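You operate a simulated robot arm through the tools that you are given. There is no shell and no other tool. Be economical: measure what you need, move in short steps, check, and stop when the job is done.

You run a simulated two-armed robot. Do the job below in one go: nothing can be reset, and whatever is moved stays where it is left.

TASK
Pour coolant from the teal bottle up to the measuring jug's line.
Fine: lose about a teaspoon at most; stand the bottle back, then hold it and screw the blue cap tight. The measuring jug has no lid: it stays open, ready for use. Set down upright: teal bottle.
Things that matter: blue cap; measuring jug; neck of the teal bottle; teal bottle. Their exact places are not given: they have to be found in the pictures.

The check looks at the end state, three seconds after you hand in, the way a careful person would. Anything else that was tipped, shoved, dropped, spilled or broken makes it a failure. A push-on lid holds only when it is set on centred and level and pressed home; a screw cap is set on level and turned clockwise until tight.

THE ROBOT
Two 7-joint arms with three-finger grippers on one trunk, on a base that drives. Base frame: it is fixed to the floor where the robot stands at the start and does not move with it; the origin is under the middle of the robot, x ahead of it, y to its left, z up. Lengths are in mm, angles in degrees, forces in N, time in s.
The left shoulder is at the start at [70, 146, 1162], the right one opposite. With the tool pointing down near the work surface each hand reaches from about 280 to 680 mm from the robot's upright axis, wherever it stands, measured 20 degrees to its own side. Places, roughly: blue cap (4x4x3 cm) [600, 0, 800]; measuring jug (13x8x12 cm) [500, -200, 900]; neck of the teal bottle [500, 0, 1000]. Payload 2.2 kg a hand.
The tool frame of a hand sits at the grasp point between the pads (the TCP): z along the fingers, y along the line on which they close. The tips reach 28 mm beyond it. The gripper opens to 102 mm. The gripper's body begins 71 mm behind the TCP.
Orientation is that of the tool frame in the base frame, as a unit quaternion [w, x, y, z]. With the fingers straight down and closing along the base's y, the tool's x points along the base's -x, its y along +y and its z along -z.

THE INTERFACE
- The arms move only by the tool servo_tool. It takes "left_steps", "right_steps" or both (then of equal length, played together; a hand with none holds still); each is a list of rows, each a list of 7 numbers: the closure, from 0 (fully open) to 1 (shut), then the shift along the base's x, y, z in mm, then the turn, a rotation vector about the base's x, y, z in degrees. In form: [[jaw, dx, dy, dz, wx, wy, wz], ...]. A call has 1 to 10 rows; each row is the pose to reach, as a shift and turn from the pose commanded when the call began. Each row takes 0.2 s and may step no farther than 50 mm and 8.6 degrees from the row before; otherwise, or with a gripper value out of range, the whole call is refused. Where a pose cannot be reached the arm comes as near as it can. A force on the tool above 40 N (or 10 N above the force at the start of the call, whichever is more), or a blocked arm, ends the call early, and 0.2 s more pass. Each finger halts on what it meets, pressing with about 35 N; the grip force reading is that of the motor and also rises with nothing between the fingers. The clock runs only during rows and for 0.2 s after the last one: add rows that repeat a pose to give the fingers time. The reply holds the time, the measured pose of the TCP, the force on the tool along the base axes, the opening and the grip force, in the units named above and with some noise, with the torque about the TCP (base axes, N m) and any sound that the robot's microphone picked up.
- Cameras (640 x 400 px; columns grow to the right, rows downward): "scene" is now at [137.1, 11.6, 1390]; the picture's right is [0.12, -0.99, 0.00], its down [-0.58, -0.07, -0.81] and it looks along [0.81, 0.10, -0.58] (base axes); focal length 260 px, centre (320, 200). "left" rides on the left gripper at [72, 38, -86] in its tool frame; the picture's right is [-0.46, 0.89, 0.00], its down [-0.60, -0.32, -0.73] and it looks along [-0.65, -0.34, 0.68] (tool axes); focal length 256 px, centre (320, 200). "right" rides on the right gripper at [69, 44, -86] in its tool frame; the picture's right is [-0.53, 0.85, 0.00], its down [-0.58, -0.36, -0.73] and it looks along [-0.62, -0.39, 0.68] (tool axes); focal length 256 px, centre (320, 200).
- grab_frame(camera): a new picture of that camera. No time passes.
- move_column(by): slides the trunk up (or, below 0, down) by that many mm; the arms and the scene camera ride with it, the base frame stays. It gives what a move gives, with no picture.
- base_move(legs): drives the robot by 1 to 6 legs, each [ahead, left, turn to the left] in mm, mm and degrees, along the robot's own axes; the way and the turn of a leg run together, so that a leg with both is an arc; at most 1500 mm and 180 degrees a leg. The arms and the cameras ride along, it lands a little off, and it stops where it bumps. It gives what a move gives.
- turn_head(pan, tilt): turns the head with the scene camera to pan (to the left, within 86 degrees either way) and tilt (down, from -29 to 69), counted from straight ahead of the robot. It gives what a move gives.
- point_at(camera, pixels): for up to 12 pixels [column, row] of the newest picture of that camera ("zoom" is the newest enlarged one), the place [x, y, z] in the base frame of the surface seen there, good to about 2 mm. No time passes.
- inspect(camera, box): a new picture of the part [left, top, right, bottom] of that camera's present view, enlarged. No time passes.
- finish_job(): hands the job in; it is judged then, once.

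Keep the steps short. Do not move on a guess: measure, check each grasp and each placing, and mend mistakes. In all there are 80 turns and 70 pictures (those below and enlarged ones count). Leave the grippers open and the arms clear of the work at the hand-in unless told otherwise, and finish with a single line.

The tools are called as a command line: name --argument value ..., lists and objects as JSON in quotes. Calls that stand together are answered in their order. servo_tool: Moves the arms, as the interface text tells. Its arguments: {"type":"object","properties":{"left_steps":{"type":"array"},"right_steps":{"type":"array"}},"required":[]} The other tools are called the same way: move_column (by) slides the trunk up or down; base_move (legs) drives the base; turn_head (pan, tilt) turns the head that bears the scene camera; grab_frame (camera) takes a picture; point_at (camera, pixels) gives the place of the surface under pixels of a picture; inspect (camera, box) takes an enlarged picture of a part of a camera's view; finish_job () hands the job in.

At the start:

```text
time_s: 0.0
left_eef_pos: [374.7, 176.4, 1210.5]
left_tool_rot: [0.0, 0.0, 1.0, 0.0]
left_force: [-0.7, 0.2, -0.5]
left_torque: [-0.01, 0.02, 0.02]
left_opening: 102.0
left_finger_force: 0.0
right_eef_pos: [331.1, -112.1, 1151.4]
right_tool_rot: [0.001, 0.001, 1.0, 0.001]
right_force: [-0.1, -0.4, 0.0]
right_torque: [-0.02, 0.01, 0.02]
right_opening: 102.1
right_finger_force: 0.0
trunk travel left (down, up): [-700.0, 240.0]
robot x, y, heading: [0.1, -1.3, 0.0]
head pan, tilt: [7.0, 35.6]
```

scene: 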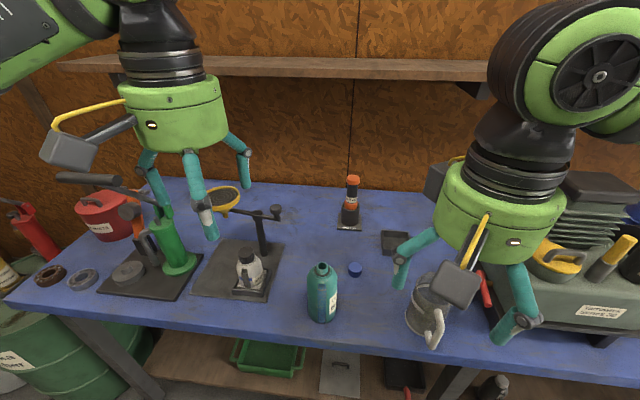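
right: 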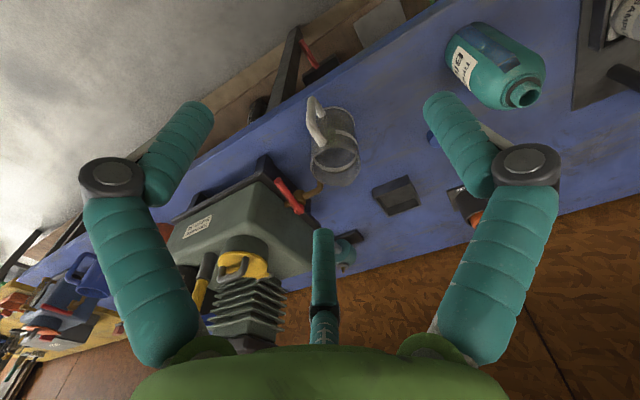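
left: 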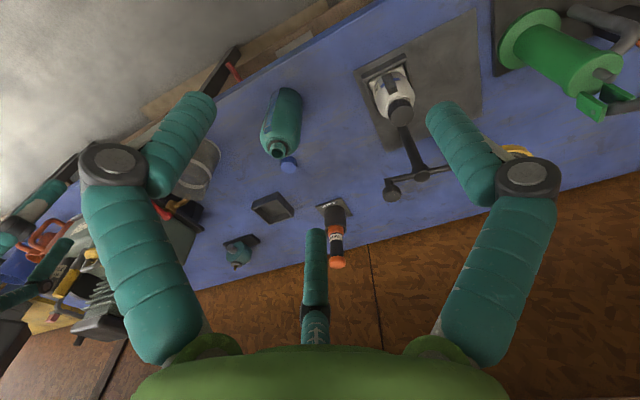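

The teal bottle is at about (322,292) in the scene view, the blue cap at (355,269) and the jug at (425,312). I'll enlarge that area to measure them.

inspect --camera "scene" --box '[290, 240, 470, 352]'

inspect --camera "right" --box '[290, 80, 400, 200]'

```text
3.56 times, centred on (380, 296) of scene
```

zoom: 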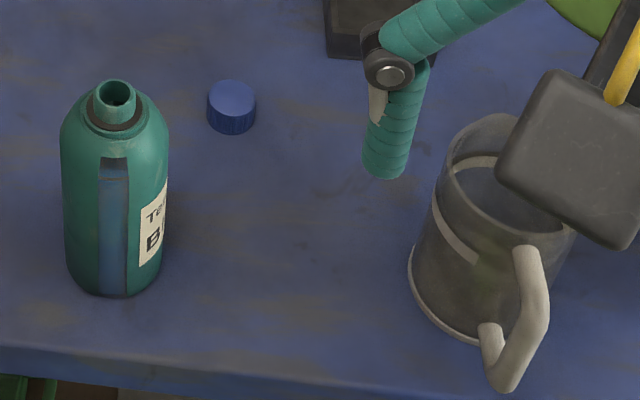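

```text
3.33 times, centred on (345, 140) of right
```

zoom: 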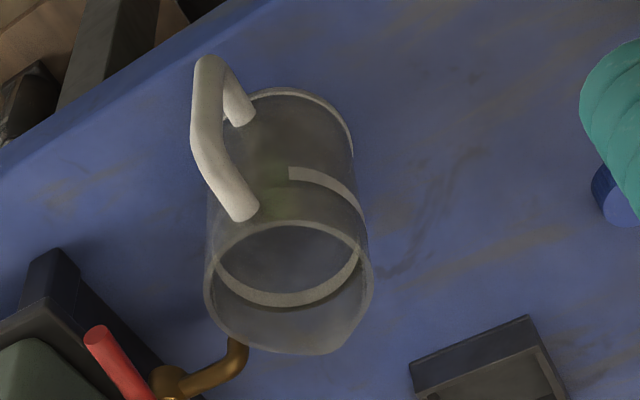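

The jug is clear, with a pale band for its line, and it looks empty. I'll measure points on it in this zoom, and bottle and cap points in the scene picture.

point_at --camera "zoom" --pixels '[[206, 290], [290, 353], [368, 290], [335, 185], [358, 215], [330, 100], [215, 75], [240, 210], [300, 172], [290, 300], [348, 345], [500, 230]]'

point_at --camera "scene" --pixels '[[322, 264], [316, 269], [328, 269], [322, 274], [310, 300], [335, 300], [322, 319], [355, 266], [355, 275], [350, 268], [361, 268], [360, 310]]'

```text
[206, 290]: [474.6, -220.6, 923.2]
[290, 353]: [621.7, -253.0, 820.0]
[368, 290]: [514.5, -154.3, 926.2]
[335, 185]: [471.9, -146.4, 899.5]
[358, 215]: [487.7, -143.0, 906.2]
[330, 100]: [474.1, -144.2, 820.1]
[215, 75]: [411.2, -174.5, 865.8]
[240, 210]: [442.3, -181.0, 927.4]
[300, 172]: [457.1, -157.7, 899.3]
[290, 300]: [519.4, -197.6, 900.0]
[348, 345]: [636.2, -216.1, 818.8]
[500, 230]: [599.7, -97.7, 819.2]
```

```text
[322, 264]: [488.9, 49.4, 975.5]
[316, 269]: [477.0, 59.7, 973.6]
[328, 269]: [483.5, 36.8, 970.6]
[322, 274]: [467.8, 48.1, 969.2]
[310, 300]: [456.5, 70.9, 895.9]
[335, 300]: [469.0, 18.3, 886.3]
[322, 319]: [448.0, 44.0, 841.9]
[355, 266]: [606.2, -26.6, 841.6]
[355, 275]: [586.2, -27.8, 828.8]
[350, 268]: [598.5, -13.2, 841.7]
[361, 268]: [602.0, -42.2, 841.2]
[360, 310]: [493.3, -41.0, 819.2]
```

Table top is at z≈819, the jug line at z≈900, the bottle mouth at about (482,48,977) and the cap at about (602,-28), top at 841. Next I'll measure the table edge, the white device left of the bottle, and more of the bottle and jug. The left hand will take the bottle from the side.

point_at --camera "scene" --pixels '[[322, 332], [250, 320], [245, 262], [238, 285], [262, 290], [265, 215], [275, 211], [200, 290], [312, 280], [333, 280], [322, 280], [309, 290]]'

point_at --camera "right" --pixels '[[525, 82], [520, 95], [530, 105], [540, 96], [545, 65], [460, 30], [313, 165], [320, 182], [338, 186], [353, 180], [357, 160], [335, 147]]'

```text
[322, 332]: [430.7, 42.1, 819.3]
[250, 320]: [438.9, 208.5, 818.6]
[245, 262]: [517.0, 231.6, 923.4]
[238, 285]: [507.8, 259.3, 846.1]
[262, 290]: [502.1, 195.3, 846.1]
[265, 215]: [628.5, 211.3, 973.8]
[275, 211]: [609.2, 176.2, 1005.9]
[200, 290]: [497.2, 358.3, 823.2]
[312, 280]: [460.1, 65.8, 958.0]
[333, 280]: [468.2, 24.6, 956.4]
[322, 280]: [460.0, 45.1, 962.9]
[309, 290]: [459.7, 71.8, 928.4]
```

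```text
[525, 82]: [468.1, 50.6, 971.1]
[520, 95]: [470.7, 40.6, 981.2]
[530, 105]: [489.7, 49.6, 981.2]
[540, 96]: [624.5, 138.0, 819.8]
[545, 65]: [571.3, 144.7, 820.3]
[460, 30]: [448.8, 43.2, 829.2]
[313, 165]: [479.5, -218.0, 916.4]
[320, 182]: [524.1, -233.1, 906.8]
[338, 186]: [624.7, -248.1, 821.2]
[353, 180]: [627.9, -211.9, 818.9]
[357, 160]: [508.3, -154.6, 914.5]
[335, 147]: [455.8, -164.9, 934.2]
```

The bottle axis is at about (480,46), radius about 32, with the lip at z≈982. The table edge is at x≈425. I'll turn the left hand about the vertical in free air so its camera ends up on top in the side grasp: first part, +80°.

servo_tool --left_steps '[[0, 0, 0, 0, 0, 0, 8], [0, 0, 0, 0, 0, 0, 16], [0, 0, 0, 0, 0, 0, 24], [0, 0, 0, 0, 0, 0, 32], [0, 0, 0, 0, 0, 0, 40], [0, 0, 0, 0, 0, 0, 48], [0, 0, 0, 0, 0, 0, 56], [0, 0, 0, 0, 0, 0, 64], [0, 0, 0, 0, 0, 0, 72], [0, 0, 0, 0, 0, 0, 80]]'

```text
time_s: 2.2
left_eef_pos: [374.3, 176.5, 1210.3]
left_tool_rot: [0.001, -0.644, 0.765, -0.001]
left_force: [0.1, 0.1, 0.4]
left_torque: [-0.01, -0.01, 0.01]
left_opening: 102.1
left_finger_force: 0.0
right_eef_pos: [330.5, -112.6, 1151.7]
right_tool_rot: [0.0, 0.0, 1.0, 0.001]
right_force: [0.3, 0.1, 0.6]
right_torque: [-0.01, -0.03, -0.01]
right_opening: 102.3
right_finger_force: 0.0
trunk travel left (down, up): [-700.0, 240.0]
robot x, y, heading: [3.7, -3.2, 0.0]
head pan, tilt: [7.0, 35.6]
```

That turn worked. Next is another +55°.

servo_tool --left_steps '[[0, 0, 0, 0, 0, 0, 8], [0, 0, 0, 0, 0, 0, 16], [0, 0, 0, 0, 0, 0, 24], [0, 0, 0, 0, 0, 0, 32], [0, 0, 0, 0, 0, 0, 40], [0, 0, 0, 0, 0, 0, 48], [0, 0, 0, 0, 0, 0, 55], [0, 0, 0, 0, 0, 0, 55]]'

```text
time_s: 4.0
left_eef_pos: [373.1, 176.3, 1211.6]
left_tool_rot: [0.0, 0.924, -0.382, -0.001]
left_force: [0.1, -0.1, -0.3]
left_torque: [-0.03, 0.01, 0.01]
left_opening: 102.1
left_finger_force: 0.2
right_eef_pos: [332.1, -113.8, 1151.2]
right_tool_rot: [0.001, 0.0, 1.0, 0.001]
right_force: [-0.1, 0.0, -0.6]
right_torque: [-0.03, 0.0, -0.02]
right_opening: 102.0
right_finger_force: 0.0
trunk travel left (down, up): [-700.0, 240.0]
robot x, y, heading: [1.9, -3.7, -0.2]
head pan, tilt: [7.0, 35.6]
```

Now I'll pitch the hand 80° toward horizontal, lowering it to about z 1050 and moving toward the pre-grasp point.

servo_tool --left_steps '[[0, 0, 0, -16, -5.66, -5.66, 0], [0, 0, 0, -32, -11.32, -11.32, 0], [0, 0, 0, -48, -16.98, -16.98, 0], [0, 0, 0, -64, -22.64, -22.64, 0], [0, 0, 0, -80, -28.3, -28.3, 0], [0, 0, 0, -96, -33.96, -33.96, 0], [0, 0, 0, -112, -39.6, -39.6, 0], [0, 0, 0, -128, -45.2, -45.2, 0], [0, 0, 0, -144, -50.9, -50.9, 0], [0, 0, 0, -160, -56.6, -56.6, 0]]'

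grab_frame --camera "scene"

```text
time_s: 6.2
left_eef_pos: [395.9, 193.4, 1041.1]
left_tool_rot: [0.245, 0.705, -0.294, 0.597]
left_force: [-0.6, 0.3, -1.2]
left_torque: [-0.05, -0.05, 0.04]
left_opening: 101.9
left_finger_force: 0.0
left hand out of reach, approached as far as the arm can: row 6, 7, 8, 9, 10
right_eef_pos: [330.7, -113.7, 1151.1]
right_tool_rot: [0.002, 0.001, 1.0, 0.001]
right_force: [0.9, 0.8, 0.2]
right_torque: [-0.02, 0.02, 0.01]
right_opening: 102.2
right_finger_force: 0.0
trunk travel left (down, up): [-700.0, 240.0]
robot x, y, heading: [-3.2, 0.0, 0.0]
head pan, tilt: [7.0, 35.6]
```

```text
64 pictures are left
```

scene: 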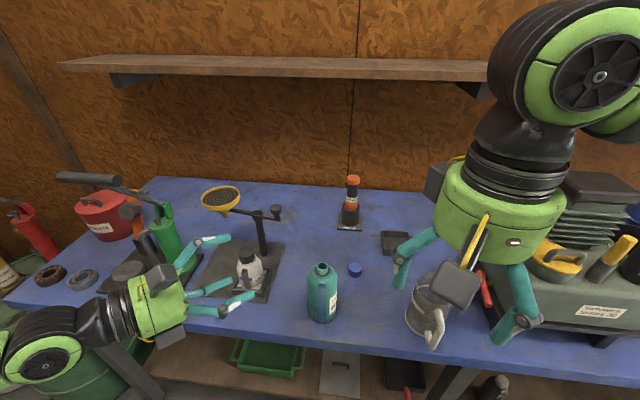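

The orientation is right, but the hand stopped about 20 mm short because it is low against the shoulder. I'll lower the trunk 145 mm, which brings the hand to grasp height over a clear spot.

move_column --by -145

grab_frame --camera "scene"

grab_frame --camera "left"

```text
time_s: 7.9
left_eef_pos: [396.5, 194.1, 896.2]
left_tool_rot: [0.247, 0.707, -0.293, 0.595]
left_force: [0.2, 0.6, 0.6]
left_torque: [-0.03, 0.01, -0.01]
left_opening: 101.9
left_finger_force: 0.0
right_eef_pos: [331.0, -113.6, 1006.0]
right_tool_rot: [0.001, 0.001, 1.0, 0.0]
right_force: [-0.2, 0.0, 0.0]
right_torque: [0.04, 0.0, -0.01]
right_opening: 102.0
right_finger_force: 0.1
trunk travel left (down, up): [-555.0, 385.0]
robot x, y, heading: [-4.4, 1.7, -0.1]
head pan, tilt: [7.0, 35.6]
```

```text
63 pictures are left
```

scene: 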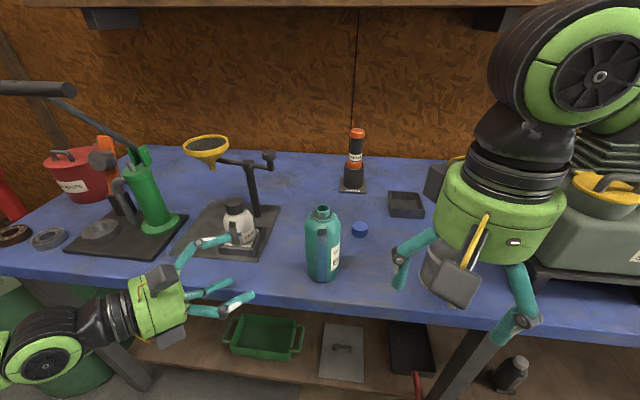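

```text
62 pictures are left
```

left: 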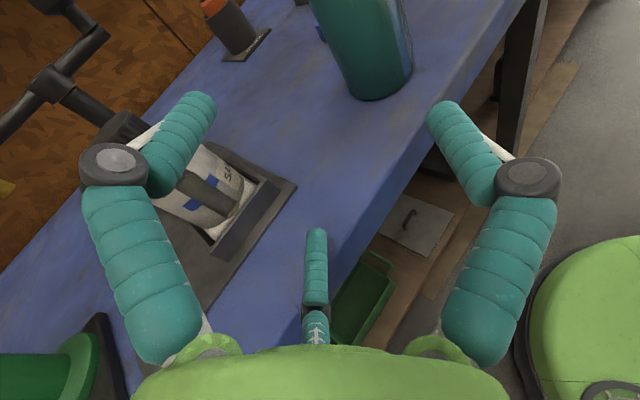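

The pictures seem to show a third prong in the middle, so I'll enlarge the hand before closing in.

inspect --camera "scene" --box '[110, 220, 270, 340]'

point_at --camera "left" --pixels '[[317, 235], [317, 260], [317, 290], [200, 100], [170, 150], [440, 110], [480, 170], [316, 330]]'

```text
3.33 times, centred on (190, 280) of scene
```

zoom: 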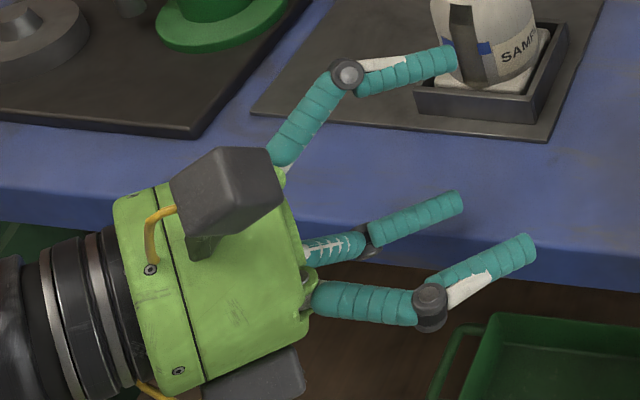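

```text
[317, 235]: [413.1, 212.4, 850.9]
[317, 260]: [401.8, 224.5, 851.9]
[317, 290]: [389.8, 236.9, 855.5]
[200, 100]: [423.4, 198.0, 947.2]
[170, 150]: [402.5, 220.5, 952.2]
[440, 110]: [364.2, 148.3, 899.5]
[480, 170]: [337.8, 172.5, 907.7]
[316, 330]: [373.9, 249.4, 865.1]
```

Three prongs do show in the picture: at tool +y, and two at ±60° on the other side. I'll close the hand in free air and see how they really move.

servo_tool --left_steps '[[0.6, 0, 0, 0, 0, 0, 0], [0.6, 0, 0, 0, 0, 0, 0]]'

inspect --camera "scene" --box '[110, 220, 270, 340]'

grab_frame --camera "left"

point_at --camera "left" --pixels '[[317, 235], [317, 260], [316, 330], [230, 110], [410, 110]]'

```text
time_s: 8.5
left_eef_pos: [396.3, 193.1, 894.9]
left_tool_rot: [0.247, 0.707, -0.294, 0.594]
left_force: [-0.4, 0.0, -0.3]
left_torque: [-0.01, 0.04, -0.04]
left_opening: 40.8
left_finger_force: 0.2
right_eef_pos: [331.0, -113.2, 1007.4]
right_tool_rot: [0.001, 0.001, 1.0, 0.001]
right_force: [0.4, 0.5, -0.8]
right_torque: [-0.02, -0.02, -0.02]
right_opening: 101.8
right_finger_force: 0.1
trunk travel left (down, up): [-555.0, 385.0]
robot x, y, heading: [2.5, -1.1, 0.0]
head pan, tilt: [7.0, 35.6]
```

```text
3.33 times, centred on (190, 280) of scene
```

zoom: 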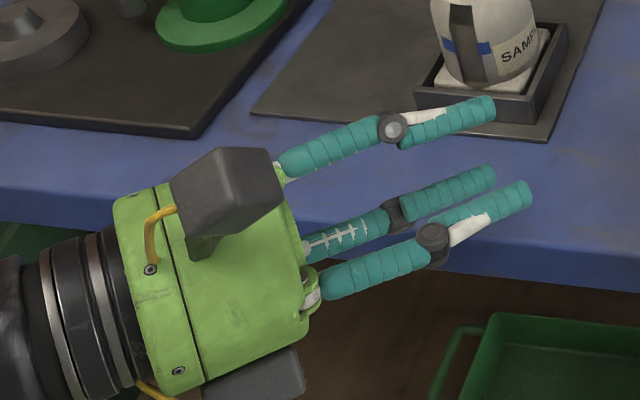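

```text
59 pictures are left
```

left: 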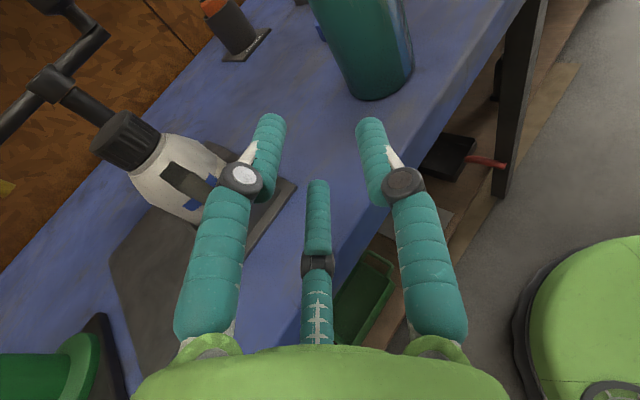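

```text
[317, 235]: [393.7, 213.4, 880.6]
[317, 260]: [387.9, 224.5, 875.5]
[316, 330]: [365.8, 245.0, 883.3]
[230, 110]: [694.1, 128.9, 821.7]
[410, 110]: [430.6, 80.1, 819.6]
```

The picture shows three fingers closing to a centre, while the text says two pads. Which one is physical decides the grip. To test it, I'll open the hand and lower it slowly over a bare bit of table edge: a real lower prong would touch at TCP z≈878, two pads would not.

servo_tool --left_steps '[[0, 15, -20, 0, 0, 0, 0], [0, 34, -43, 0, 0, 0, 0], [0, 34, -43, -5, 0, 0, 0], [0, 34, -43, -10, 0, 0, 0], [0, 34, -43, -15, 0, 0, 0], [0, 34, -43, -20, 0, 0, 0], [0, 34, -43, -25, 0, 0, 0], [0, 34, -43, -30, 0, 0, 0], [0, 34, -43, -35, 0, 0, 0], [0, 34, -43, -40, 0, 0, 0]]'

grab_frame --camera "scene"

```text
time_s: 10.4
left_eef_pos: [432.3, 150.9, 874.5]
left_tool_rot: [0.238, 0.7, -0.297, 0.605]
left_force: [-8.1, 3.6, 14.4]
left_torque: [0.86, 0.47, 0.4]
left_opening: 100.3
left_finger_force: 0.0
left hand out of reach, approached as far as the arm can: row 1
right_eef_pos: [329.4, -112.3, 1007.0]
right_tool_rot: [0.002, 0.001, 1.0, 0.001]
right_force: [0.3, 0.2, -0.3]
right_torque: [0.01, 0.04, 0.02]
right_opening: 102.1
right_finger_force: 0.0
trunk travel left (down, up): [-555.0, 385.0]
robot x, y, heading: [-1.5, -1.7, 0.3]
head pan, tilt: [7.0, 35.6]
stopped in row 9 (left hand): the force on the tool passed its limit at 43 N (the readings are from after the stop); the commanded pose is now the measured one
```

```text
58 pictures are left
```

scene: 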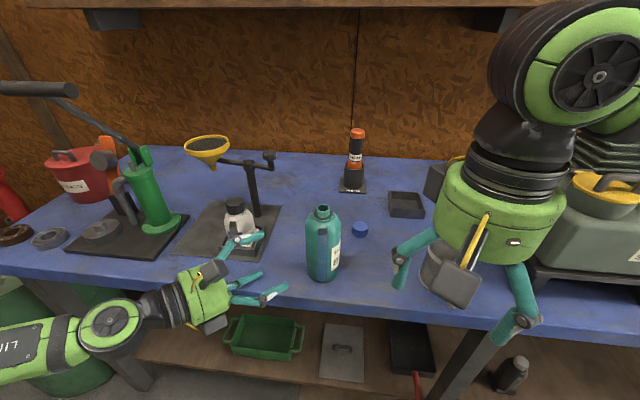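

Contact came at z≈874, and the torque puts it on the lower prong at the table edge. So it is physically a three-finger centring hand: one finger at tool +y, two opposite at ±60°. A side grip still works if the bottle sits between the lone finger and the pair, where the gap is about 70 mm, offset about 16 mm from the tool axis. I'll rise to z≈890, level the tool, and measure the bottle's diameter.

servo_tool --left_steps '[[0, -10, 10, 8, 0, 0, 0], [0, -20, 20, 16, -3.7, -2.6, 0], [0, -20, 20, 18, -7.4, -5.3, 0], [0, -20, 20, 18, -7.4, -5.3, 0]]'

inspect --camera "scene" --box '[282, 195, 402, 290]'

grab_frame --camera "left"

```text
time_s: 11.4
left_eef_pos: [412.7, 173.2, 888.7]
left_tool_rot: [0.272, 0.656, -0.268, 0.651]
left_force: [0.2, -0.7, 0.5]
left_torque: [-0.02, 0.01, 0.01]
left_opening: 102.0
left_finger_force: 0.0
right_eef_pos: [331.0, -113.1, 1005.7]
right_tool_rot: [0.001, 0.0, 1.0, 0.0]
right_force: [-0.6, -0.3, 0.0]
right_torque: [0.02, 0.0, 0.0]
right_opening: 102.2
right_finger_force: 0.0
trunk travel left (down, up): [-555.0, 385.0]
robot x, y, heading: [2.8, -3.3, 0.2]
head pan, tilt: [7.0, 35.6]
```

```text
4.21 times, centred on (342, 242) of scene
```

zoom: 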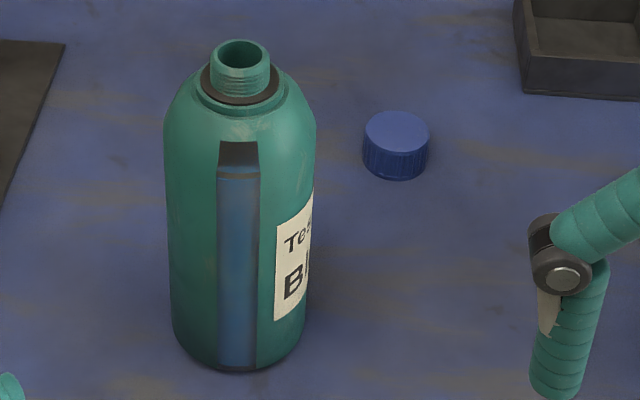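

```text
56 pictures are left
```

left: 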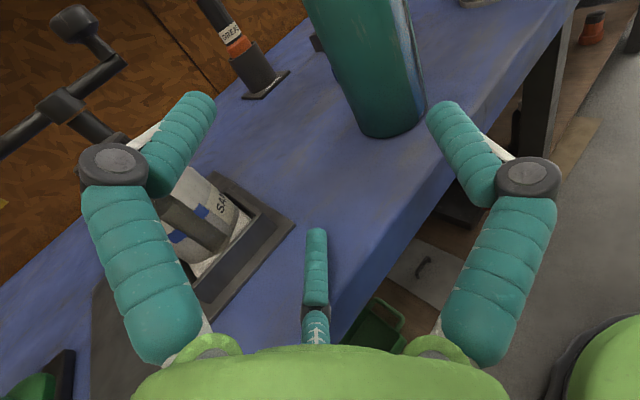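

point_at --camera "zoom" --pixels '[[169, 220], [190, 235], [215, 240], [240, 240], [270, 240], [295, 230], [312, 215], [171, 150], [238, 130], [312, 145], [238, 180], [238, 355]]'

point_at --camera "left" --pixels '[[330, 50], [345, 90], [360, 128], [388, 136], [415, 120], [410, 60], [370, 60], [425, 100], [355, 100], [380, 100], [400, 40], [340, 30]]'

```text
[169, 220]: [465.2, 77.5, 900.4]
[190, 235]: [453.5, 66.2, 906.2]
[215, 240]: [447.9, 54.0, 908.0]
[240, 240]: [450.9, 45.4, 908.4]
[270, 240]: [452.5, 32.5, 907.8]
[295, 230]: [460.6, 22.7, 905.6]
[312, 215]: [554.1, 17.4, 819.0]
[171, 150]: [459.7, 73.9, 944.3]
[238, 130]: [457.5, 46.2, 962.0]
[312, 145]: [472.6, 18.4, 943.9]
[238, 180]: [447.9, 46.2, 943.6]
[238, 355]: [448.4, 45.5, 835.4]
```

```text
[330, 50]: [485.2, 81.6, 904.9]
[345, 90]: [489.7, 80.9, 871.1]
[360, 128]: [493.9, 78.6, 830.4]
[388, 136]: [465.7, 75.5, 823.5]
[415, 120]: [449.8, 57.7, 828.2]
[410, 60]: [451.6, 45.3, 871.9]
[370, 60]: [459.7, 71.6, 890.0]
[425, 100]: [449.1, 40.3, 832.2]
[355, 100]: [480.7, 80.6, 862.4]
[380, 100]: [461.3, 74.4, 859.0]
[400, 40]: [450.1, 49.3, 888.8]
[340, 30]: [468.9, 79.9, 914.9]
```

Circle fit: axis at (482,47), radius 33.5. The gap in the hand is about 70, so it fits with about 2 mm each side. I'll line up with the lone finger on the right/front side of the bottle and stop with the tips about 12 mm short.

servo_tool --left_steps '[[0, 0, -18, 0, 0, 0, 0], [0, 10, -35, 1, 0, 0, 0], [0, 20, -50, 1, 0, 0, 0], [0, 28.7, -63.3, 1, 0, 0, 0], [0, 28.7, -63.3, 1, 0, 0, 0]]'

grab_frame --camera "left"

inspect --camera "scene" --box '[222, 195, 382, 315]'

```text
time_s: 12.6
left_eef_pos: [441.5, 109.0, 890.0]
left_tool_rot: [0.271, 0.656, -0.267, 0.651]
left_force: [0.1, 0.7, 0.6]
left_torque: [0.01, -0.04, -0.01]
left_opening: 101.9
left_finger_force: 0.0
right_eef_pos: [330.5, -112.1, 1006.2]
right_tool_rot: [0.002, 0.001, 1.0, 0.001]
right_force: [-0.2, -0.5, 0.3]
right_torque: [0.0, -0.03, 0.0]
right_opening: 102.0
right_finger_force: 0.0
trunk travel left (down, up): [-555.0, 385.0]
robot x, y, heading: [-3.4, 2.7, 0.0]
head pan, tilt: [7.0, 35.6]
```

```text
55 pictures are left
```

left: 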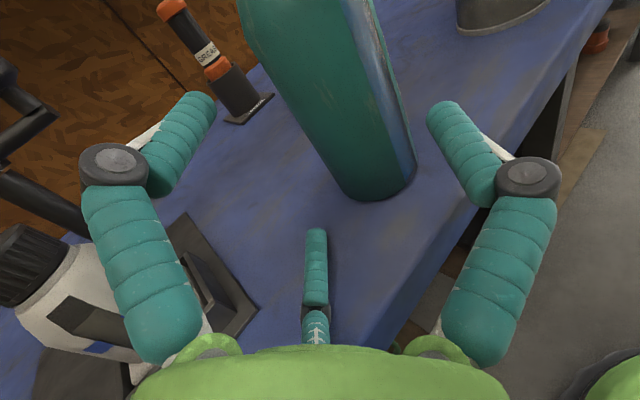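

```text
3.33 times, centred on (302, 255) of scene
```

zoom: 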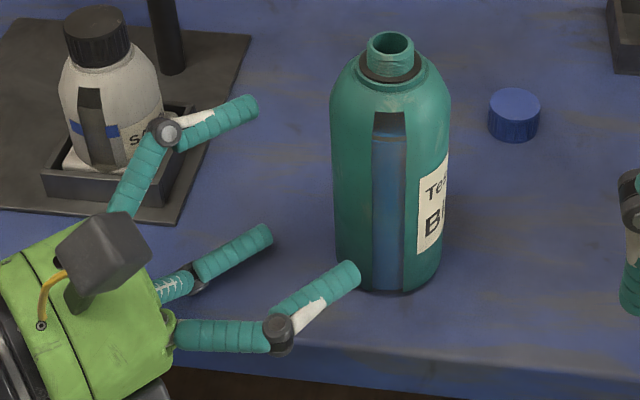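

point_at --camera "zoom" --pixels '[[255, 108], [245, 120], [235, 100], [270, 235], [262, 243], [250, 232], [355, 270], [345, 265], [345, 285], [330, 275]]'

point_at --camera "left" --pixels '[[213, 103], [205, 100], [195, 140], [317, 232], [326, 240], [317, 270], [430, 108], [437, 105], [445, 140], [475, 130]]'

```text
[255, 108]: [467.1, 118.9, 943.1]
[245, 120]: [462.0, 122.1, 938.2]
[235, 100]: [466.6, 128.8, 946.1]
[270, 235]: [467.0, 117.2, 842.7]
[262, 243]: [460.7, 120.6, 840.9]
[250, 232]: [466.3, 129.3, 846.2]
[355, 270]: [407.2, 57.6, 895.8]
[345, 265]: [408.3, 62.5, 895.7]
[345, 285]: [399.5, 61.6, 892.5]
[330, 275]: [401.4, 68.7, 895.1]
```

```text
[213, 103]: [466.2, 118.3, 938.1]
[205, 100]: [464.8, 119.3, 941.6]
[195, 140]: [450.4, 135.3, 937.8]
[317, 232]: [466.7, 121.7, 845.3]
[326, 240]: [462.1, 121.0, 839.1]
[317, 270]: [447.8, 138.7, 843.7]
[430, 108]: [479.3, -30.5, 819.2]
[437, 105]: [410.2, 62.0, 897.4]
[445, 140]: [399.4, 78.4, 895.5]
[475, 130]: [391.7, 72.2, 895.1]
```

Measured on the fingers, the gap runs from u −51 to +21 about the tool, and the bottle spans −49 to +18, so it is centred well. I'll advance 45 mm slowly along the approach, then check.

servo_tool --left_steps '[[0, 5.3, -5.3, 0, 0, 0, 0], [0, 10.6, -10.6, 0, 0, 0, 0], [0, 16, -16, 0, 0, 0, 0], [0, 21.2, -21.2, 0, 0, 0, 0], [0, 26.5, -26.5, 0, 0, 0, 0], [0, 31.8, -31.8, 0, 0, 0, 0], [0, 31.8, -31.8, 0, 0, 0, 0]]'

grab_frame --camera "left"

inspect --camera "scene" --box '[242, 195, 402, 315]'

```text
time_s: 14.2
left_eef_pos: [475.0, 77.9, 888.8]
left_tool_rot: [0.27, 0.657, -0.266, 0.651]
left_force: [0.2, 1.1, -0.4]
left_torque: [-0.01, -0.02, 0.0]
left_opening: 102.0
left_finger_force: 0.1
right_eef_pos: [331.6, -111.6, 1005.4]
right_tool_rot: [0.001, 0.0, 1.0, 0.001]
right_force: [0.2, -0.1, -0.4]
right_torque: [0.0, -0.01, 0.01]
right_opening: 102.0
right_finger_force: 0.1
trunk travel left (down, up): [-555.0, 385.0]
robot x, y, heading: [1.5, -1.4, 0.1]
head pan, tilt: [7.0, 35.6]
```

```text
53 pictures are left
```

left: 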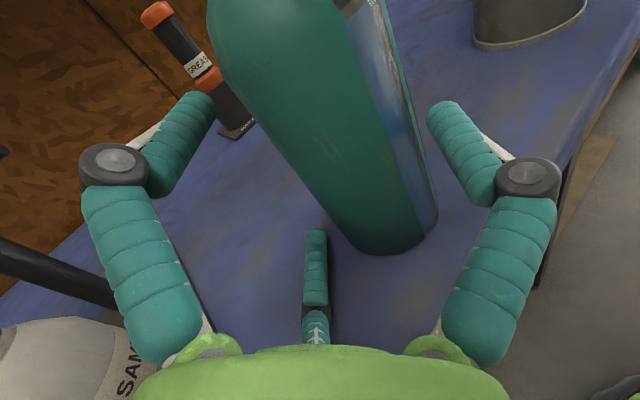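

```text
3.33 times, centred on (322, 255) of scene
```

zoom: 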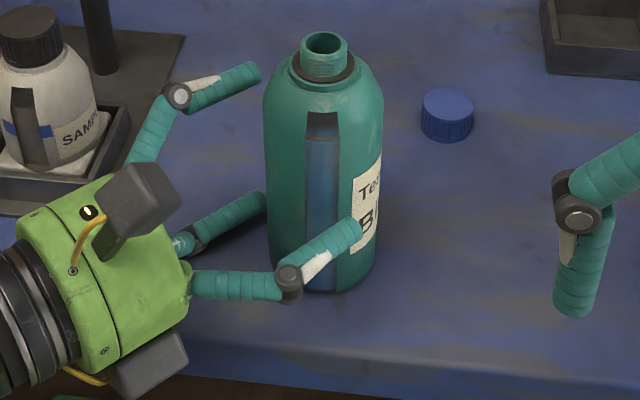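

There is no contact force and the bottle has not moved. I'll advance another 37 mm.

servo_tool --left_steps '[[0, 4.5, -4.5, 0, 0, 0, 0], [0, 9, -9, 0, 0, 0, 0], [0, 13.5, -13.5, 0, 0, 0, 0], [0, 18, -18, 0, 0, 0, 0], [0, 22.5, -22.5, 0, 0, 0, 0], [0, 26, -26, 0, 0, 0, 0], [0, 26, -26, 0, 0, 0, 0]]'

grab_frame --camera "left"

inspect --camera "scene" --box '[242, 195, 402, 315]'

point_at --camera "zoom" --pixels '[[325, 40], [300, 60], [322, 110], [322, 200], [375, 150]]'

```text
time_s: 15.8
left_eef_pos: [500.4, 52.4, 889.4]
left_tool_rot: [0.271, 0.657, -0.267, 0.651]
left_force: [-0.3, 0.4, 0.5]
left_torque: [-0.04, -0.02, 0.0]
left_opening: 101.9
left_finger_force: 0.0
right_eef_pos: [332.1, -112.3, 1006.9]
right_tool_rot: [0.001, 0.0, 1.0, 0.001]
right_force: [-0.1, 1.4, 0.6]
right_torque: [-0.01, 0.0, 0.02]
right_opening: 102.0
right_finger_force: 0.0
trunk travel left (down, up): [-555.0, 385.0]
robot x, y, heading: [-3.4, 0.1, -0.1]
head pan, tilt: [7.0, 35.6]
```

```text
51 pictures are left
```

left: 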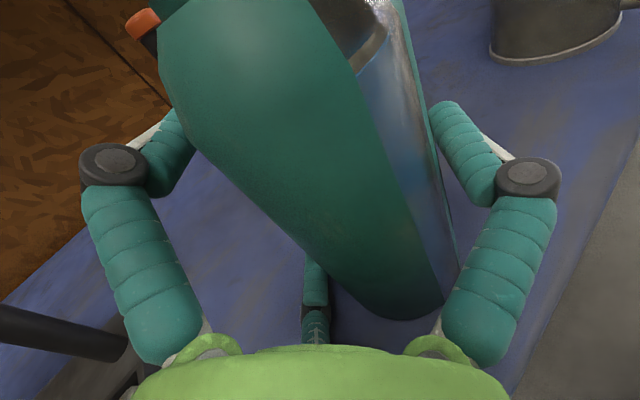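

```text
3.33 times, centred on (322, 255) of scene
```

zoom: 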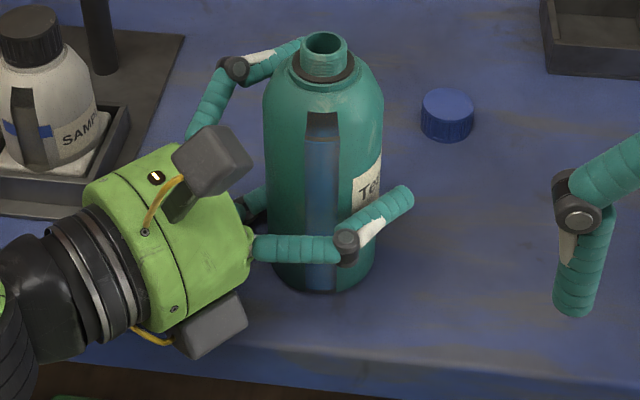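

```text
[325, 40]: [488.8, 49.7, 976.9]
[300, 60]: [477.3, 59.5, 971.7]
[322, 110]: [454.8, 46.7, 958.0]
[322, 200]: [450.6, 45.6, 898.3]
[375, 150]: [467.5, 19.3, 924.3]
```

The fingers straddle the bottle without touching and it has not moved. Now I'll close gently.

servo_tool --left_steps '[[0.05, 0, 0, 0, 0, 0, 0], [0.1, 0, 0, 0, 0, 0, 0], [0.3, 0, 0, 0, 0, 0, 0], [0.6, 0, 0, 0, 0, 0, 0], [0.6, 0, 0, 0, 0, 0, 0]]'

inspect --camera "scene" --box '[242, 195, 402, 315]'

point_at --camera "zoom" --pixels '[[325, 40], [300, 60], [322, 110], [322, 200], [375, 150]]'

```text
time_s: 17.0
left_eef_pos: [498.9, 51.5, 891.5]
left_tool_rot: [0.271, 0.657, -0.267, 0.652]
left_force: [-1.7, -0.1, 0.7]
left_torque: [0.06, -0.01, 0.01]
left_opening: 86.6
left_finger_force: 34.7
right_eef_pos: [330.8, -112.8, 1006.5]
right_tool_rot: [0.001, 0.0, 1.0, 0.001]
right_force: [-0.2, -0.5, 0.4]
right_torque: [0.0, 0.02, 0.01]
right_opening: 102.0
right_finger_force: 0.0
trunk travel left (down, up): [-555.0, 385.0]
robot x, y, heading: [1.0, 1.2, 0.2]
head pan, tilt: [7.0, 35.6]
```

```text
3.33 times, centred on (322, 255) of scene
```

zoom: 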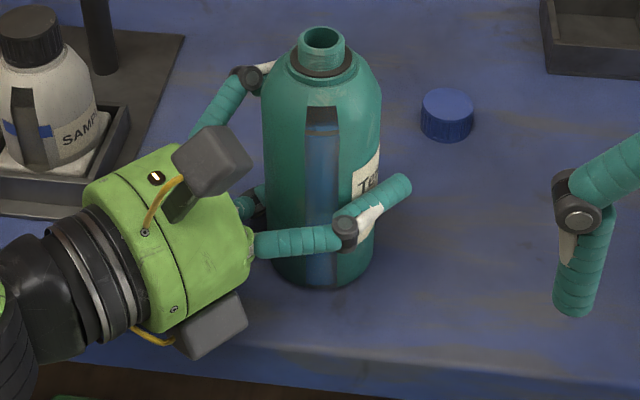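

```text
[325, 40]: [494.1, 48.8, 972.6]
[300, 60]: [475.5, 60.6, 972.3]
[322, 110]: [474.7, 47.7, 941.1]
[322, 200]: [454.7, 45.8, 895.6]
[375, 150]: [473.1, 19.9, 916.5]
```

The bottle is held at 35 N with opening 86.6, and it shifted about 4 mm as the fingers centred. Before lifting, I'll move the right hand out to the right and yaw it so its camera watches the jug.

servo_tool --right_steps '[[0, -2, -20, 10, 0, 0, 7.5], [0, -4, -40, 20, 0, 0, 15], [0, -6, -60, 30, 0, 0, 22.5], [0, -8, -80, 40, 0, 0, 30], [0, -10, -100, 46, 0, 0, 37.5], [0, -12, -120, 46, 0, 0, 45], [0, -14, -142, 46, 0, 0, 52.5], [0, -14, -164, 46, 0, 0, 60], [0, -14, -164, 46, 0, 0, 60]]'

grab_frame --camera "right"

grab_frame --camera "scene"

```text
time_s: 19.0
left_eef_pos: [499.3, 51.5, 891.1]
left_tool_rot: [0.271, 0.657, -0.267, 0.652]
left_force: [0.4, 0.1, 1.7]
left_torque: [0.09, -0.15, 0.03]
left_opening: 86.7
left_finger_force: 35.0
right_eef_pos: [306.8, -253.1, 1042.8]
right_tool_rot: [0.001, -0.501, 0.865, 0.0]
right_force: [-0.2, 0.6, 0.4]
right_torque: [0.0, 0.02, -0.03]
right_opening: 102.2
right_finger_force: 0.1
right hand out of reach, approached as far as the arm can: row 8, 9
trunk travel left (down, up): [-555.0, 385.0]
robot x, y, heading: [-0.9, 2.4, -0.3]
head pan, tilt: [7.0, 35.6]
```

```text
48 pictures are left
```

right: 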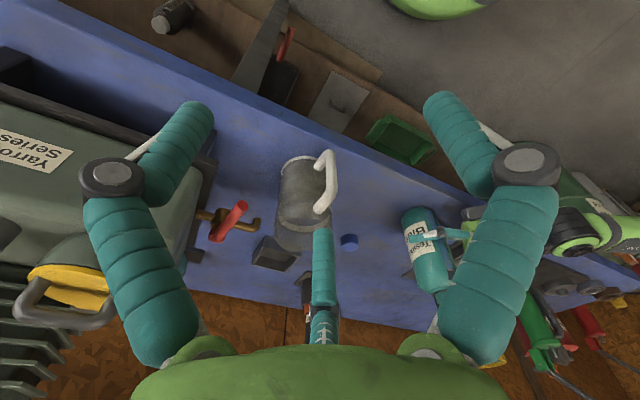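

```text
47 pictures are left
```

scene: 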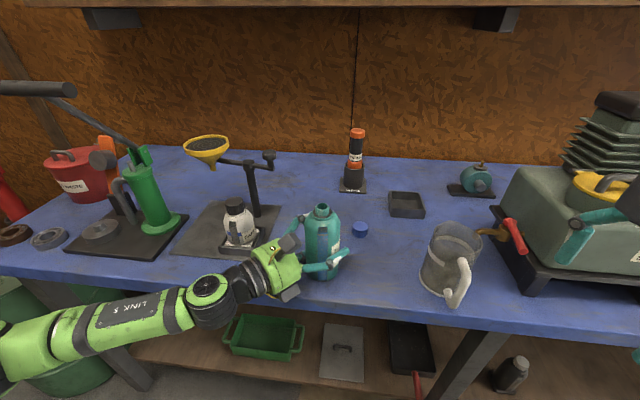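

Now the jug is in clear view, so I'll measure its rim and line in an enlarged scene picture.

inspect --camera "scene" --box '[400, 210, 520, 310]'

point_at --camera "zoom" --pixels '[[170, 110], [215, 75], [275, 62], [340, 80], [385, 120], [390, 155], [180, 150], [300, 200], [130, 260], [135, 360], [340, 250], [280, 130]]'

```text
4.00 times, centred on (460, 260) of scene
```

zoom: 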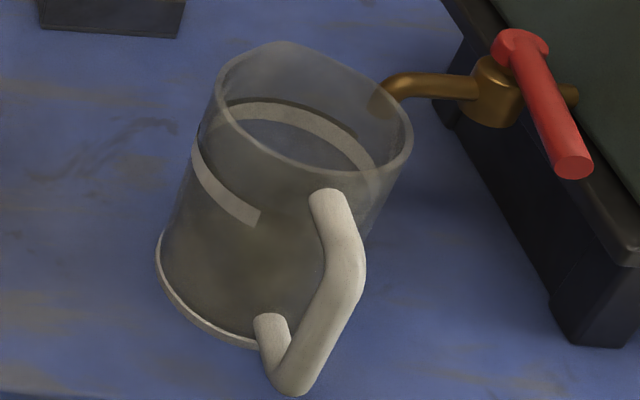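

```text
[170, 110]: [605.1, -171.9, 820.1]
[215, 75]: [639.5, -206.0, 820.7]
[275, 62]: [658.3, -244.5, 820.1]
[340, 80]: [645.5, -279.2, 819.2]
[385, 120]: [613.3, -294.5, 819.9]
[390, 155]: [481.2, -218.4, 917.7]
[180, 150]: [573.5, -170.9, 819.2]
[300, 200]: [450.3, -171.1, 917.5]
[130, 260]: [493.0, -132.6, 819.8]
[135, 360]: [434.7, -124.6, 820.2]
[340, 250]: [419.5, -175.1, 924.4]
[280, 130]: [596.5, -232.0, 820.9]
```

point_at --camera "zoom" --pixels '[[161, 250], [172, 285], [200, 318], [240, 338], [217, 92], [232, 128], [265, 155], [300, 168], [345, 178], [385, 165], [409, 135], [285, 45]]'

```text
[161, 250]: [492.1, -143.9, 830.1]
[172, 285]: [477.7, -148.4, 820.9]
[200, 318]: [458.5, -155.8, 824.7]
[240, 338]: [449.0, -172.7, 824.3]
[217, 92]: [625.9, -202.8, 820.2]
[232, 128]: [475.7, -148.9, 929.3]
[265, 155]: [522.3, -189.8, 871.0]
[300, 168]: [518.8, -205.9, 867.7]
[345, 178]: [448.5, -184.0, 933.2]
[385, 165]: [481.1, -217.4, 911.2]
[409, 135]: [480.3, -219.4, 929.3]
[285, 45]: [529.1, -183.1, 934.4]
```

The jug axis is at (486.5,−182), outer radius 39, rim at z≈935, line at about 900. Next is lifting the bottle 100 mm straight up, slowly, and measuring its mouth relative to the hand.

servo_tool --left_steps '[[0.6, 0, 0, 4, 0, 0, 0], [0.6, 0, 0, 12, 0, 0, 0], [0.6, 0, 0, 24, 0, 0, 0], [0.6, 0, 0, 36, 0, 0, 0], [0.6, 0, 0, 49, 0, 0, 0], [0.6, 0, 0, 62, 0, 0, 0], [0.6, 0, 0, 75, 0, 0, 0], [0.6, 0, 0, 88, 0, 0, 0], [0.6, 0, 0, 97, 0, 0, 0], [0.6, 0, 0, 100, 0, 0, 0]]'

inspect --camera "scene" --box '[242, 135, 402, 255]'

point_at --camera "zoom" --pixels '[[300, 110], [325, 85], [350, 110], [325, 120], [325, 60], [325, 150], [325, 200], [280, 200], [370, 200]]'

```text
time_s: 21.2
left_eef_pos: [501.0, 52.6, 988.0]
left_tool_rot: [0.27, 0.657, -0.266, 0.651]
left_force: [0.1, 0.4, -4.7]
left_torque: [0.02, -0.05, 0.02]
left_opening: 86.3
left_finger_force: 35.0
right_eef_pos: [307.7, -253.2, 1042.1]
right_tool_rot: [0.001, -0.499, 0.867, 0.002]
right_force: [0.8, -0.3, 0.3]
right_torque: [-0.01, -0.05, 0.05]
right_opening: 102.2
right_finger_force: 0.1
trunk travel left (down, up): [-555.0, 385.0]
robot x, y, heading: [2.3, 0.3, 0.0]
head pan, tilt: [7.0, 35.6]
```

```text
3.33 times, centred on (322, 195) of scene
```

zoom: 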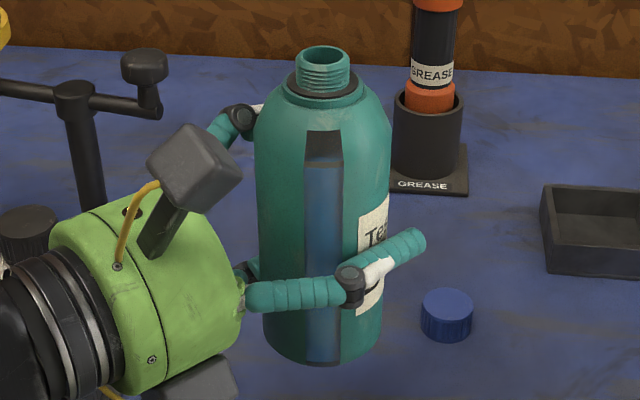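

```text
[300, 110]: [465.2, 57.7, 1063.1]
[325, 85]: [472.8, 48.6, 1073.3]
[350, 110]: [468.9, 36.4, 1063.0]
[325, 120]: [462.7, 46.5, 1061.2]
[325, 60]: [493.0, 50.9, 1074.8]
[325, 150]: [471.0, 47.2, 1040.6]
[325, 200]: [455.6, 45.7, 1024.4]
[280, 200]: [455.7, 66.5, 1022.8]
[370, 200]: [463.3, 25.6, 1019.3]
```

The bottle is held firmly and upright, weighing 4.7 N. The mouth sits at (−14.5,−5,+91) from the TCP. I'll carry it toward the jug, high, tilting to only 40° (too little to pour).

servo_tool --left_steps '[[0.6, 0, -7, 0, 2, 0, 0], [0.6, 0, -20, 1, 6, 0, 0], [0.6, 0, -35, 1, 11, 0, 0], [0.6, 0, -50, 1, 16, 0, 0], [0.6, 0, -66, 1, 21, 0, 0], [0.6, 0, -82, 1, 26, 0, 0], [0.6, 0, -98, 1, 31, 0, 0], [0.6, 0, -114, 1, 35, 0, 0], [0.6, 0, -127, 1, 39, 0, 0], [0.6, 0, -133, 1, 40, 0, 0]]'

grab_frame --camera "scene"

grab_frame --camera "right"

```text
time_s: 23.4
left_eef_pos: [500.0, -81.8, 989.0]
left_tool_rot: [0.03, 0.71, -0.473, 0.521]
left_force: [0.3, -0.4, -3.7]
left_torque: [0.03, -0.08, 0.02]
left_opening: 86.3
left_finger_force: 35.3
right_eef_pos: [307.7, -252.2, 1040.3]
right_tool_rot: [0.001, -0.499, 0.866, 0.002]
right_force: [-0.5, -0.6, -0.1]
right_torque: [0.01, 0.03, -0.06]
right_opening: 101.8
right_finger_force: 0.1
trunk travel left (down, up): [-555.0, 385.0]
robot x, y, heading: [-0.7, -1.6, -0.2]
head pan, tilt: [7.0, 35.6]
```

```text
44 pictures are left
```

scene: 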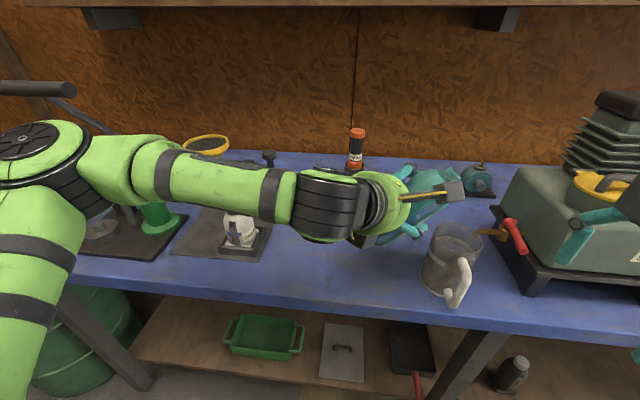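

```text
43 pictures are left
```

right: 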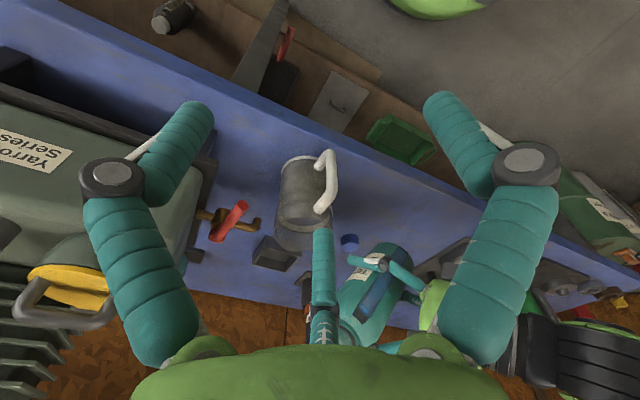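

The jug is in clear view in the scene picture. In the right view its own middle finger hides the jug mouth, so I'll turn the right hand 15° back to clear it.

servo_tool --right_steps '[[0, 0, 0, 0, 0, 0, -7.5], [0, 0, 0, 0, 0, 0, -15], [0, 0, 0, 0, 0, 0, -15]]'

grab_frame --camera "right"

inspect --camera "scene" --box '[380, 150, 520, 310]'

```text
time_s: 24.2
left_eef_pos: [499.7, -82.8, 990.4]
left_tool_rot: [0.031, 0.71, -0.474, 0.52]
left_force: [-1.6, 0.1, -4.3]
left_torque: [0.01, -0.06, 0.01]
left_opening: 86.6
left_finger_force: 34.9
right_eef_pos: [306.8, -252.9, 1042.1]
right_tool_rot: [0.001, -0.381, 0.924, 0.001]
right_force: [-0.6, 0.0, -0.3]
right_torque: [0.0, 0.0, 0.02]
right_opening: 102.1
right_finger_force: 0.0
trunk travel left (down, up): [-555.0, 385.0]
robot x, y, heading: [1.1, 1.3, -0.1]
head pan, tilt: [7.0, 35.6]
```

```text
42 pictures are left
```

right: 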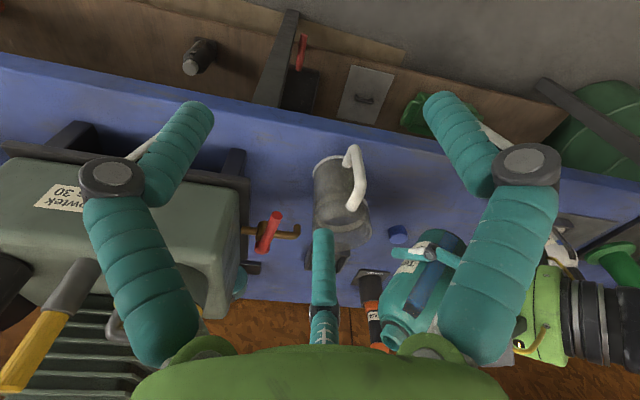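

```text
2.50 times, centred on (450, 230) of scene
```

zoom: 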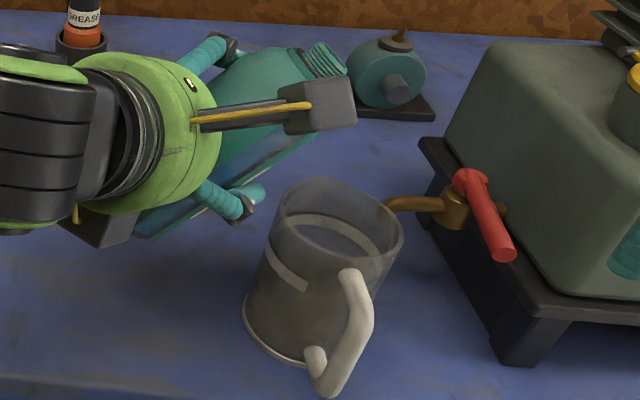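

Both views work now. I'll tilt on to 53° and lower so the lip sits over the jug, then verify the lip position before any flow.

servo_tool --left_steps '[[0.6, 0, 0, -6, 2, 0, 0], [0.6, 0, 0, -14, 5, 0, 0], [0.6, 0, 0, -22, 8, 0, 0], [0.6, 0, 0, -30, 11, 0, 0], [0.6, 0, 0, -36, 13, 0, 0], [0.6, 0, 0, -36, 13, 0, 0]]'

inspect --camera "scene" --box '[380, 150, 520, 310]'

inspect --camera "right" --box '[280, 130, 460, 350]'

point_at --camera "right" --pixels '[[360, 180], [390, 330], [395, 340], [400, 325]]'

```text
time_s: 25.6
left_eef_pos: [499.1, -80.7, 955.0]
left_tool_rot: [-0.051, 0.709, -0.529, 0.464]
left_force: [0.3, -0.4, -4.6]
left_torque: [-0.01, -0.11, -0.01]
left_opening: 86.6
left_finger_force: 35.0
right_eef_pos: [306.9, -253.5, 1043.1]
right_tool_rot: [0.001, -0.383, 0.924, 0.001]
right_force: [0.6, -0.5, 0.6]
right_torque: [0.0, -0.01, 0.02]
right_opening: 101.9
right_finger_force: 0.0
trunk travel left (down, up): [-555.0, 385.0]
robot x, y, heading: [-2.2, -2.9, 0.1]
head pan, tilt: [7.0, 35.6]
```

```text
2.50 times, centred on (450, 230) of scene
```

zoom: 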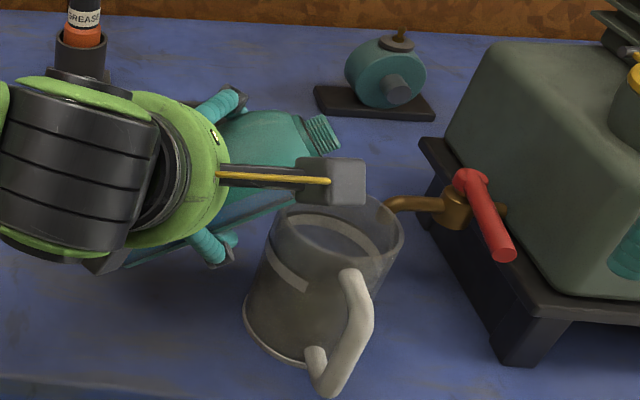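

```text
1.82 times, centred on (370, 240) of right
```

zoom: 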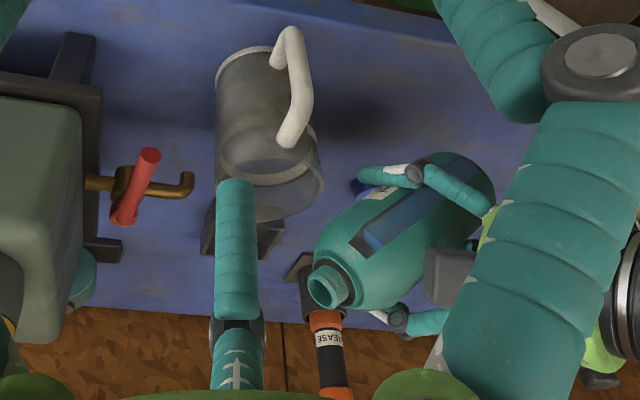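

```text
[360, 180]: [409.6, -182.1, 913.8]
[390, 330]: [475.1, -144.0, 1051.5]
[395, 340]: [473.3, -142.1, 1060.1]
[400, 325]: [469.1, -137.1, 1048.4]
```

point_at --camera "zoom" --pixels '[[310, 283], [313, 300], [324, 308], [338, 302], [325, 271], [318, 290], [345, 285], [350, 250], [400, 260]]'

```text
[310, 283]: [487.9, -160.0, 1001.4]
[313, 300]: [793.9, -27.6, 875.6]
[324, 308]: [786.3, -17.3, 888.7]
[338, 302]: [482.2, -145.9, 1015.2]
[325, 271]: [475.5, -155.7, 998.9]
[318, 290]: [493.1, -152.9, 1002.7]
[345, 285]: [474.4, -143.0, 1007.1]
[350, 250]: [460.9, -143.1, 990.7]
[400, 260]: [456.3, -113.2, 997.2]
```

The lip measures about (485,−164,995), over the jug as planned. I'll tilt on in small steps with the lip fixed over the jug: 60° first, then a short wait to see if flow starts.

servo_tool --left_steps '[[0.6, 0, 0, -2, 2.5, 0, 0], [0.6, 0, 0, -3, 5, 0, 0], [0.6, 0, 0, -4, 7, 0, 0], [0.6, 0, 0, -4, 7, 0, 0], [0.6, 0, 0, -4, 7, 0, 0]]'

inspect --camera "right" --box '[280, 130, 460, 350]'

```text
time_s: 26.8
left_eef_pos: [499.3, -81.2, 950.2]
left_tool_rot: [-0.094, 0.704, -0.557, 0.43]
left_force: [-0.4, -0.6, -4.4]
left_torque: [0.01, -0.03, -0.01]
left_opening: 86.5
left_finger_force: 35.0
right_eef_pos: [306.9, -253.4, 1040.6]
right_tool_rot: [0.0, -0.383, 0.924, 0.001]
right_force: [-0.5, -1.2, 0.5]
right_torque: [-0.02, -0.02, 0.0]
right_opening: 102.0
right_finger_force: 0.0
trunk travel left (down, up): [-555.0, 385.0]
robot x, y, heading: [-3.5, 3.8, -0.1]
head pan, tilt: [7.0, 35.6]
```

```text
1.82 times, centred on (370, 240) of right
```

zoom: 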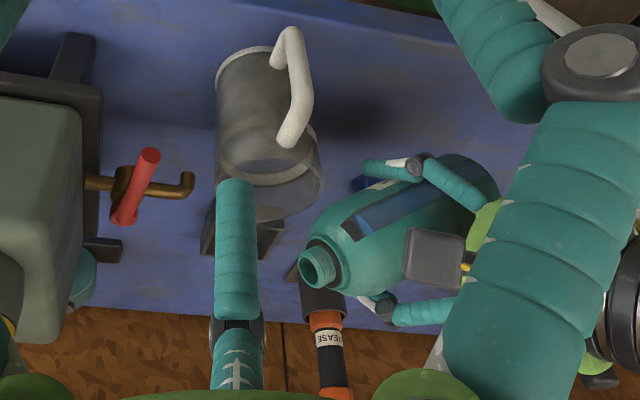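

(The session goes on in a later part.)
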